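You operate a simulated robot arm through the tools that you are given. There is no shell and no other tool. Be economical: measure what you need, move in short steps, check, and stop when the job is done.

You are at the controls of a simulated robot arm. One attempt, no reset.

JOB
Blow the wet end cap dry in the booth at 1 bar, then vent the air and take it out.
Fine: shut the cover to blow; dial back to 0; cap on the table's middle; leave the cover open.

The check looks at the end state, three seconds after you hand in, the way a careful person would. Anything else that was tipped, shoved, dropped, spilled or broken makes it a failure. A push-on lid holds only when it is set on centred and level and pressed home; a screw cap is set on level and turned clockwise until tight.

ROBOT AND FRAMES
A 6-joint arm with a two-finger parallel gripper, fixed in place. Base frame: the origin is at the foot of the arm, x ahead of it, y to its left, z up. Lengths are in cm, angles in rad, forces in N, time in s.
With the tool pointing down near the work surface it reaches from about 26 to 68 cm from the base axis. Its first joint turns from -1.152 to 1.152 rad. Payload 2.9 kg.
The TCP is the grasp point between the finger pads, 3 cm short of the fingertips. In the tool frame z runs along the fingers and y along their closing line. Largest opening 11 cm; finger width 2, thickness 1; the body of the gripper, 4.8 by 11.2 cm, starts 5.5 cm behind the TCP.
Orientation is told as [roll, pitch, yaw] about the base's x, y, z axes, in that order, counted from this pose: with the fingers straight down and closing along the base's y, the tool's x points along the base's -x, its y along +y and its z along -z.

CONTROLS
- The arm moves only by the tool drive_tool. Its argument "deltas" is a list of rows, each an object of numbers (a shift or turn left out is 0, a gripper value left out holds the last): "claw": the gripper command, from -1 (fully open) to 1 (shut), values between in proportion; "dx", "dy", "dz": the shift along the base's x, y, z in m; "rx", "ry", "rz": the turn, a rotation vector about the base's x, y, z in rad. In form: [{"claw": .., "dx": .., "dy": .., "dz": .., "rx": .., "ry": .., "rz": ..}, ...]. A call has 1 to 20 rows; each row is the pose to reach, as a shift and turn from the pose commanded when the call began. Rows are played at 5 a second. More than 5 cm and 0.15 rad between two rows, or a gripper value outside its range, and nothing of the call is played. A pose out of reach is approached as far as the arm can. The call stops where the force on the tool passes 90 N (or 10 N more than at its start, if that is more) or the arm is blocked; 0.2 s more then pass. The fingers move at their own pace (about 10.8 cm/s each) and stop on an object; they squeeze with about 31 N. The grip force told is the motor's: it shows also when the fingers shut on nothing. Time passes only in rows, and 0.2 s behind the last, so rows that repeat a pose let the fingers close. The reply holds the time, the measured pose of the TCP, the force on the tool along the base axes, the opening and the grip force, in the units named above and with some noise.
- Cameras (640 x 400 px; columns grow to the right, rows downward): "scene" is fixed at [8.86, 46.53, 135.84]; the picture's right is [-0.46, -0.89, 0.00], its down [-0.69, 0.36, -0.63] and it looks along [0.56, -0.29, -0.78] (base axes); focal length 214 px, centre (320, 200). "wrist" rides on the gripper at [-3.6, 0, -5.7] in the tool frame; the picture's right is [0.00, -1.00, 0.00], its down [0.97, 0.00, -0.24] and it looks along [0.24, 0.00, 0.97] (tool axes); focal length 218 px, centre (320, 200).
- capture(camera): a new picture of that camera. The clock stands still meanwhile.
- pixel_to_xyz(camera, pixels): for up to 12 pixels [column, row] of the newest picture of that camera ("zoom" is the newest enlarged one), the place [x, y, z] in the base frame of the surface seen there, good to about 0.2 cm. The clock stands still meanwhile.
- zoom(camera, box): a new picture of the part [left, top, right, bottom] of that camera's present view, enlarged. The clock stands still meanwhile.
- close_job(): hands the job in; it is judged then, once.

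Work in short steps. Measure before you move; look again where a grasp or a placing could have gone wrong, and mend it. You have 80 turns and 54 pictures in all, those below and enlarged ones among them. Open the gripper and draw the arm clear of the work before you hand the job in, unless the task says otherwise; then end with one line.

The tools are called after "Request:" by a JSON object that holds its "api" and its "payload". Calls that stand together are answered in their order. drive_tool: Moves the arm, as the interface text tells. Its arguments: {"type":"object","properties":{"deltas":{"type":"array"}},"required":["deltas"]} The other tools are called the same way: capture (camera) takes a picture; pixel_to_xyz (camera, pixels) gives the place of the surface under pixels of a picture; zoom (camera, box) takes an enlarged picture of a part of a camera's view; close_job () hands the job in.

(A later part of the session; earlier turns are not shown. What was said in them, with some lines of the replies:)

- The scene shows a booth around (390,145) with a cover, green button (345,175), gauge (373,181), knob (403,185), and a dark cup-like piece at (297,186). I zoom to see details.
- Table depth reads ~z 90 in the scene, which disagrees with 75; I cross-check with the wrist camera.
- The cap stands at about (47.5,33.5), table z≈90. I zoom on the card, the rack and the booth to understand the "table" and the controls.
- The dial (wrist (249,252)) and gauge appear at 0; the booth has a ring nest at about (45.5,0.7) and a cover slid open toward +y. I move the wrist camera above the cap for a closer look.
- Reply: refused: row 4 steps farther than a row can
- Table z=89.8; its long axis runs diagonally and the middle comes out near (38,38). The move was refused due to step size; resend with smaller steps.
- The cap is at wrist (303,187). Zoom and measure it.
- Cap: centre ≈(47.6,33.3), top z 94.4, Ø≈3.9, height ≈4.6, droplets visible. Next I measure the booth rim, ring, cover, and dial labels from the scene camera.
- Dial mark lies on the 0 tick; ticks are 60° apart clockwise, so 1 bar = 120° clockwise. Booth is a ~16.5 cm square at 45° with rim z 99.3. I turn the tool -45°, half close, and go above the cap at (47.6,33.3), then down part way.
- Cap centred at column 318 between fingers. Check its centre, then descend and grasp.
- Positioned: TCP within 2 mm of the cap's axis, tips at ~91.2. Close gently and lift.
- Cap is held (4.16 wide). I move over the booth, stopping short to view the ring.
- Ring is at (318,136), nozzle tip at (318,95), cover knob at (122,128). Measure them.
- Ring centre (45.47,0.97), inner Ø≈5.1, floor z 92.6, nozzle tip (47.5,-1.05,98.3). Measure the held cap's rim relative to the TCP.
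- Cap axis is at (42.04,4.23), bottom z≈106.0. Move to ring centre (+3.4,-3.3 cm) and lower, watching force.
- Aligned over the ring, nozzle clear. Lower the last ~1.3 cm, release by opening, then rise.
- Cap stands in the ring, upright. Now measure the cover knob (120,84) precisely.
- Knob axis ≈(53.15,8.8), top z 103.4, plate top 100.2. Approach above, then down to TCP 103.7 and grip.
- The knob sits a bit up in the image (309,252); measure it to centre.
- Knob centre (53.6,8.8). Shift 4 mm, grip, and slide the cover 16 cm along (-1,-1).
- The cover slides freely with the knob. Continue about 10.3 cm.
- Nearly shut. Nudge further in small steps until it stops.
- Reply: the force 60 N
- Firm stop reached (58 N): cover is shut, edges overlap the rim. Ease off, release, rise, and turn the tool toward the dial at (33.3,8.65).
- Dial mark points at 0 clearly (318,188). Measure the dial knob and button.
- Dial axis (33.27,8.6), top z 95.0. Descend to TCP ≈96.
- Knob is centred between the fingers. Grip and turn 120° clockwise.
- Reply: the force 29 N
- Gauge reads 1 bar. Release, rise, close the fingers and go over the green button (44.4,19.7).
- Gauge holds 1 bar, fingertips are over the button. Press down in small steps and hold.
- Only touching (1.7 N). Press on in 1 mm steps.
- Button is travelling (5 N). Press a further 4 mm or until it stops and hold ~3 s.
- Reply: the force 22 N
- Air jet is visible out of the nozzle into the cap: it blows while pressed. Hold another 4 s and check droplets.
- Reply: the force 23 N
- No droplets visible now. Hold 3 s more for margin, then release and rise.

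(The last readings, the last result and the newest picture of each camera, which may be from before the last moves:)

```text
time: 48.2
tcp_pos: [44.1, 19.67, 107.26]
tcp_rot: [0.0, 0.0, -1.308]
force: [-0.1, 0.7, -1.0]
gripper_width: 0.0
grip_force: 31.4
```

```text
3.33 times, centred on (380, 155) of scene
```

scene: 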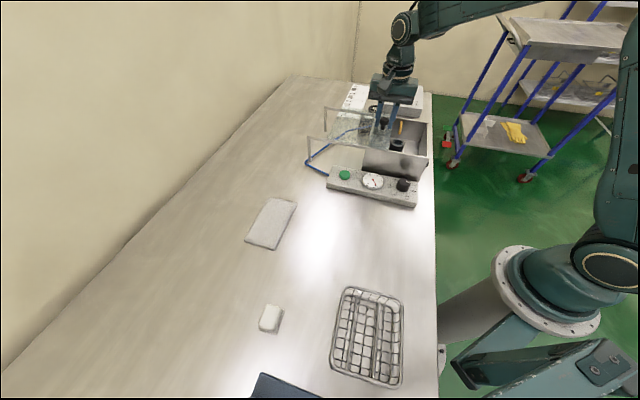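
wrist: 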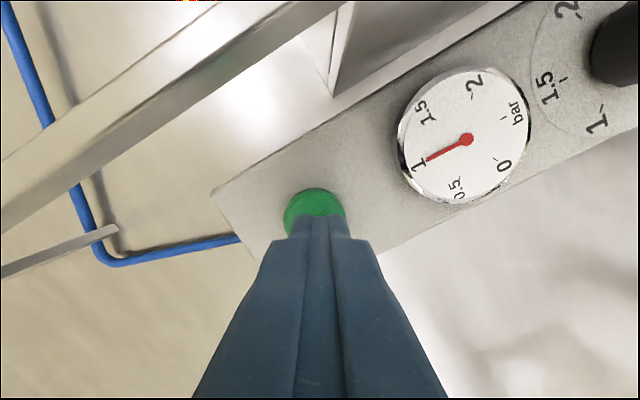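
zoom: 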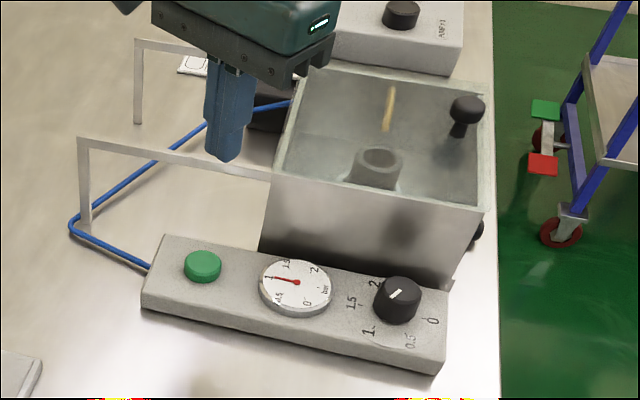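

Jet stopped, gauge still at 1. Return to the dial with fingers part open.

Request:
{"api": "drive_tool", "payload": {"deltas": [{"dx": -0.03, "dy": -0.03, "claw": 0}, {"dx": -0.06, "dy": -0.06}, {"dx": -0.09, "dy": -0.09}, {"dx": -0.1095, "dy": -0.1105}, {"dx": -0.1095, "dy": -0.1105, "dz": -0.04}, {"dx": -0.1095, "dy": -0.1105, "dz": -0.08}, {"dx": -0.1095, "dy": -0.1105, "dz": -0.114}, {"dx": -0.1095, "dy": -0.1105, "dz": -0.114}]}}

Request:
{"api": "capture", "payload": {"camera": "wrist"}}

```text
time: 50.0
tcp_pos: [33.37, 8.8, 96.0]
tcp_rot: [0.0, 0.0, -1.309]
force: [0.0, -0.2, 0.3]
gripper_width: 5.51
grip_force: 0.0
```

```text
13 pictures are left
```

wrist: 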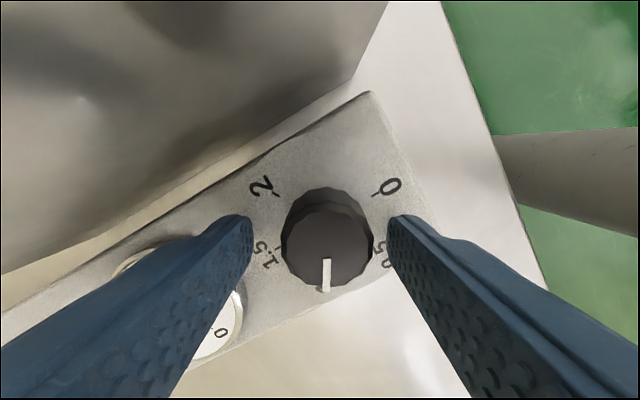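

Centred on the knob. Grip, turn 120° counter-clockwise, release and rise.

Request:
{"api": "drive_tool", "payload": {"deltas": [{"claw": 1}, {"claw": 1}, {"claw": 1}, {"rz": 0.14}, {"rz": 0.28}, {"rz": 0.42}, {"rz": 0.56}, {"rz": 0.7}, {"rz": 0.84}, {"rz": 0.98}, {"rz": 1.12}, {"rz": 1.26}, {"rz": 1.4}, {"rz": 1.54}, {"rz": 1.68}, {"rz": 1.82}, {"rz": 1.96}, {"rz": 2.094}, {"rz": 2.094}, {"rz": 2.11}]}}

Request:
{"api": "drive_tool", "payload": {"deltas": [{"claw": 0}, {"claw": 0}, {"dz": 0.03}, {"dz": 0.07}, {"dz": 0.11}, {"dz": 0.14}, {"dz": 0.14}]}}

Request:
{"api": "capture", "payload": {"camera": "wrist"}}

```text
time: 54.2
tcp_pos: [33.0, 8.42, 95.88]
tcp_rot: [0.0, 0.01, 0.798]
force: [-20.0, -27.6, 6.1]
gripper_width: 3.27
grip_force: 44.9
```

```text
time: 55.8
tcp_pos: [33.22, 8.55, 109.85]
tcp_rot: [-0.001, 0.0, 0.8]
force: [0.3, -0.4, -0.8]
gripper_width: 5.51
grip_force: 0.1
```

```text
12 pictures are left
```

wrist: 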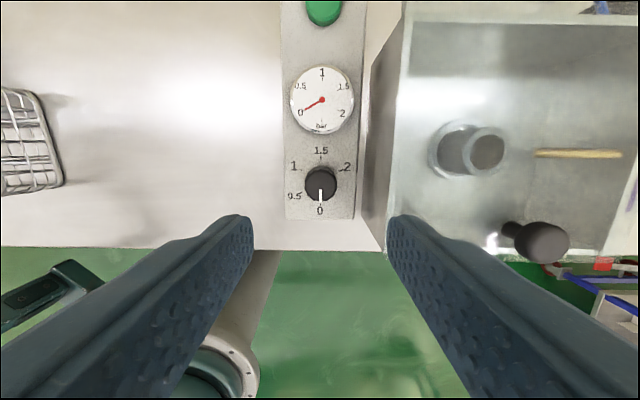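

Dial and gauge are at 0. Now go to the cover knob (41.8,-3.0), turning the tool back to -45°.

Request:
{"api": "drive_tool", "payload": {"deltas": [{"dz": 0.03, "rz": -0.14}, {"dz": 0.03, "rz": -0.28}, {"dz": 0.03, "rz": -0.42}, {"dz": 0.03, "rz": -0.56}, {"dz": 0.03, "rz": -0.7, "dx": 0.02, "dy": -0.03}, {"dz": 0.03, "rz": -0.84, "dx": 0.04, "dy": -0.06}, {"dz": 0.03, "rz": -0.98, "dx": 0.06, "dy": -0.09}, {"dz": 0.03, "rz": -1.12, "dx": 0.086, "dy": -0.116}, {"dz": 0.03, "rz": -1.26, "dx": 0.086, "dy": -0.116}, {"dz": 0.03, "rz": -1.4, "dx": 0.086, "dy": -0.116}, {"dz": 0.03, "rz": -1.54, "dx": 0.086, "dy": -0.116}, {"dz": 0.01, "rz": -1.585, "dx": 0.086, "dy": -0.116}, {"dz": -0.02, "rz": -1.585, "dx": 0.086, "dy": -0.116}, {"dz": -0.05, "rz": -1.585, "dx": 0.086, "dy": -0.116}, {"dz": -0.0615, "rz": -1.585, "dx": 0.086, "dy": -0.116}, {"dz": -0.0615, "rz": -1.585, "dx": 0.086, "dy": -0.116}]}}

Request:
{"api": "capture", "payload": {"camera": "wrist"}}

```text
time: 59.2
tcp_pos: [41.92, -2.84, 103.79]
tcp_rot: [0.0, 0.002, -0.783]
force: [-0.5, 0.1, 0.5]
gripper_width: 5.52
grip_force: 0.1
```

```text
11 pictures are left
```

wrist: 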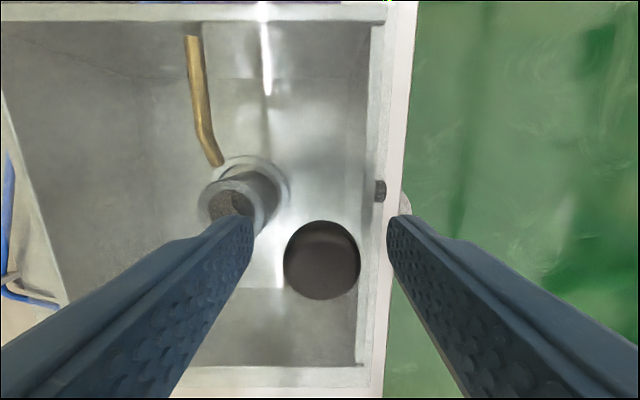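

Knob is between the fingers. Grip and slide the cover open 16.5 cm.

Request:
{"api": "drive_tool", "payload": {"deltas": [{"claw": 1}, {"claw": 1}, {"claw": 1}, {"dx": 0.008, "dy": 0.008}, {"dx": 0.023, "dy": 0.023}, {"dx": 0.038, "dy": 0.038}, {"dx": 0.053, "dy": 0.053}, {"dx": 0.068, "dy": 0.068}, {"dx": 0.083, "dy": 0.083}, {"dx": 0.098, "dy": 0.098}, {"dx": 0.109, "dy": 0.109}, {"dx": 0.116, "dy": 0.116}, {"dx": 0.116, "dy": 0.116}]}}

Request:
{"api": "capture", "payload": {"camera": "wrist"}}

```text
time: 62.0
tcp_pos: [53.64, 8.78, 103.8]
tcp_rot: [-0.001, 0.002, -0.782]
force: [-17.8, 18.0, -7.6]
gripper_width: 2.53
grip_force: 45.2
```

```text
10 pictures are left
```

wrist: 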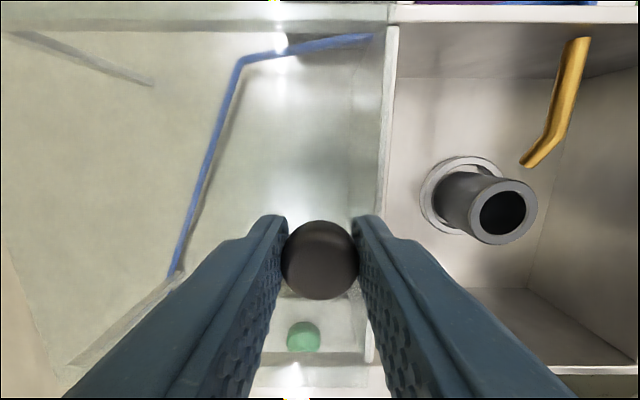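

Cover fully open; cap's inside now shows no droplets. Measure the cap, then release the knob.

Request:
{"api": "pixel_to_xyz", "payload": {"camera": "wrist", "pixels": [[472, 214], [534, 212], [503, 183], [500, 240], [503, 212], [430, 195]]}}

Request:
{"api": "drive_tool", "payload": {"deltas": [{"dx": -0.001, "dy": -0.001, "claw": 0}, {"claw": 0}, {"claw": 0, "dz": 0.03}, {"dz": 0.07}, {"dx": -0.03, "dy": -0.03, "dz": 0.07}, {"dx": -0.06, "dy": -0.06, "dz": 0.07}, {"dx": -0.08, "dy": -0.078, "dz": 0.07}, {"dx": -0.08, "dy": -0.078, "dz": 0.03}, {"dx": -0.08, "dy": -0.078, "dz": 0.01}, {"dx": -0.08, "dy": -0.078, "dz": 0.01}]}}

Request:
{"api": "capture", "payload": {"camera": "wrist"}}

```text
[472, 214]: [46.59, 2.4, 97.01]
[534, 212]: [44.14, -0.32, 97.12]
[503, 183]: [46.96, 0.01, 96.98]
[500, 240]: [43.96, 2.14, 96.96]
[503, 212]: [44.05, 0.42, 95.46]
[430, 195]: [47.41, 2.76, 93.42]
```

```text
time: 64.2
tcp_pos: [45.61, 1.02, 104.85]
tcp_rot: [0.002, 0.002, -0.784]
force: [0.1, 0.3, -0.9]
gripper_width: 5.5
grip_force: 0.0
```

```text
9 pictures are left
```

wrist: 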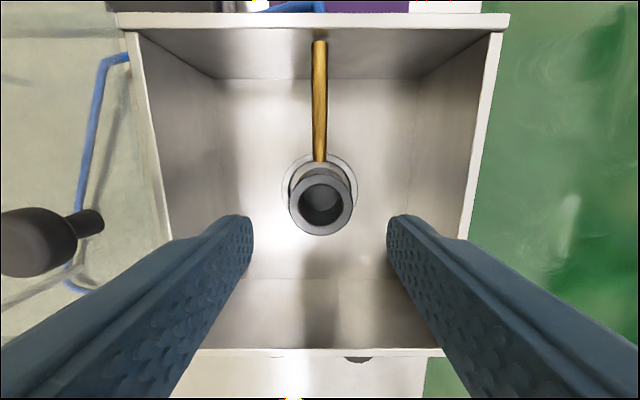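

Cap centred at column 320, centre ≈(45.4,1.05). Descend to TCP 97.0, grip, lift.

Request:
{"api": "drive_tool", "payload": {"deltas": [{"dx": -0.001, "dz": -0.03}, {"dx": -0.001, "dz": -0.06}, {"dx": -0.001, "dz": -0.0785}, {"dx": -0.001, "dz": -0.0785, "claw": 1}, {"dx": -0.001, "dz": -0.0785}, {"dx": -0.001, "dz": -0.0785}, {"dx": -0.001, "dz": -0.05}, {"dx": -0.001, "dz": -0.01}, {"dx": -0.001, "dz": 0.03}, {"dx": -0.001, "dz": 0.065}, {"dx": -0.001, "dz": 0.065}]}}

Request:
{"api": "capture", "payload": {"camera": "wrist"}}

```text
time: 66.6
tcp_pos: [45.52, 0.91, 111.3]
tcp_rot: [0.0, 0.001, -0.784]
force: [0.4, 0.3, -3.8]
gripper_width: 4.15
grip_force: 31.0
```

```text
8 pictures are left
```

wrist: 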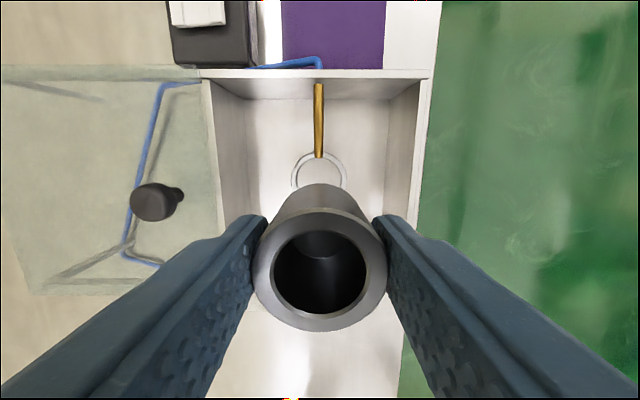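

Cap is dry (bore dark, no drops). Carry it to the free middle of the table at about (36.3,36.3), clear of the pad edge.

Request:
{"api": "drive_tool", "payload": {"deltas": [{"dx": -0.0102, "dy": 0.0393}, {"dx": -0.0204, "dy": 0.0787}, {"dx": -0.0307, "dy": 0.118}, {"dx": -0.0409, "dy": 0.1573}, {"dx": -0.0511, "dy": 0.1967}, {"dx": -0.0613, "dy": 0.236}, {"dx": -0.0716, "dy": 0.2753}, {"dx": -0.0818, "dy": 0.3147}, {"dx": -0.092, "dy": 0.354}, {"dx": -0.092, "dy": 0.354, "dz": -0.04}, {"dx": -0.092, "dy": 0.354, "dz": -0.08}, {"dx": -0.092, "dy": 0.354, "dz": -0.12}, {"dx": -0.092, "dy": 0.354, "dz": -0.12}]}}

Request:
{"api": "capture", "payload": {"camera": "scene"}}

```text
time: 69.4
tcp_pos: [36.46, 36.29, 99.5]
tcp_rot: [-0.001, 0.0, -0.784]
force: [-0.3, -0.1, -2.7]
gripper_width: 4.13
grip_force: 31.5
```

```text
7 pictures are left
```

scene: 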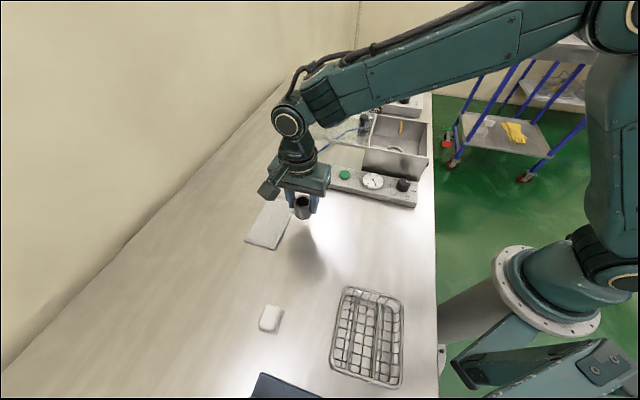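

Lower toward the table with the force watched.

Request:
{"api": "drive_tool", "payload": {"deltas": [{"dz": -0.025}, {"dz": -0.042}, {"dz": -0.049}, {"dz": -0.051}, {"dz": -0.051}]}}

Request:
{"api": "capture", "payload": {"camera": "wrist"}}

Request:
{"api": "pixel_to_xyz", "payload": {"camera": "wrist", "pixels": [[262, 285], [378, 285], [318, 226], [318, 330]]}}

```text
time: 70.6
tcp_pos: [36.3, 36.08, 94.37]
tcp_rot: [0.001, -0.001, -0.785]
force: [-1.6, -5.3, 18.4]
gripper_width: 4.14
grip_force: 31.1
```

```text
6 pictures are left
```

wrist: 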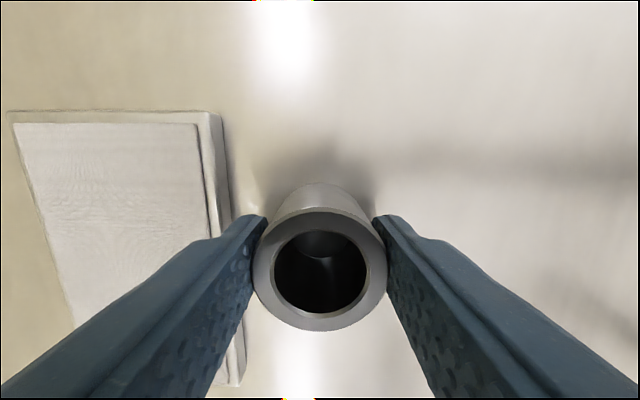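

```text
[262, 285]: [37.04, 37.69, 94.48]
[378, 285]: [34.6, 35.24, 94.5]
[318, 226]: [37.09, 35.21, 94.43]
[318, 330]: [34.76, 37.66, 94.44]
```

Cap stands on the table (18 N, top z 94.45 = table + 4.6). Release with a small opening and rise straight up, then clear away.

Request:
{"api": "drive_tool", "payload": {"deltas": [{"dz": 0.001}, {"dz": 0.001, "claw": 0.12}, {"dz": 0.001, "claw": 0.1}, {"dz": 0.001, "claw": 0.1}, {"dz": 0.02}, {"dz": 0.05}, {"dz": 0.09}, {"dz": 0.13}, {"dz": 0.17}, {"dz": 0.2, "claw": -1}, {"dz": 0.2, "dx": -0.03, "dy": -0.03}, {"dz": 0.2, "dx": -0.05, "dy": -0.07}, {"dz": 0.2, "dx": -0.05, "dy": -0.11}, {"dz": 0.2, "dx": -0.05, "dy": -0.15}, {"dz": 0.2, "dx": -0.05, "dy": -0.15}]}}

Request:
{"api": "capture", "payload": {"camera": "scene"}}

Request:
{"api": "zoom", "payload": {"camera": "scene", "box": [280, 95, 440, 255]}}

```text
time: 73.8
tcp_pos: [31.31, 21.32, 114.13]
tcp_rot: [-0.001, 0.001, -0.785]
force: [-0.5, -0.4, 0.2]
gripper_width: 10.99
grip_force: 0.1
```

```text
5 pictures are left
```

scene: 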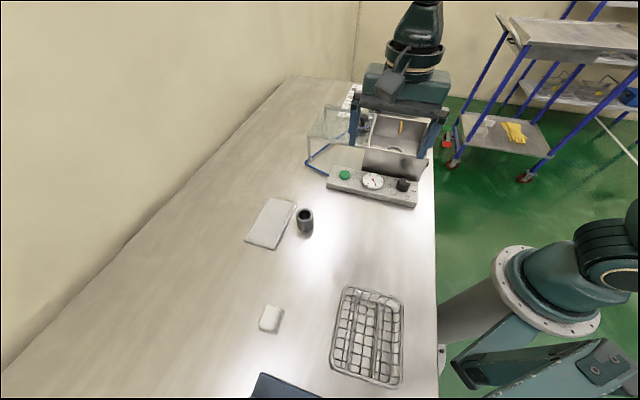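

```text
2.50 times, centred on (360, 175) of scene
```

zoom: 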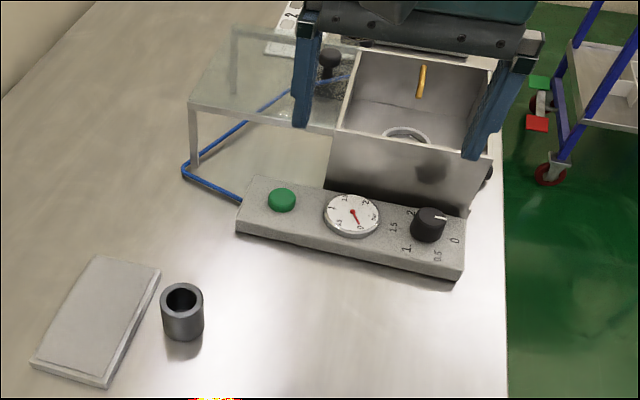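

The cap stands dry on the open middle of the table. The dial and gauge are at 0, the cover is open, and the arm is clear, so I hand in.

Request:
{"api": "close_job", "payload": {}}

```text
The job is handed in.
```

The end cap was blown dry at 1 bar with the cover shut, the air was vented and the dial is back at 0, and the cap stands at (36, 36), about 3 cm from my estimate of the table's middle because the pad is in the way; the cover is left open.
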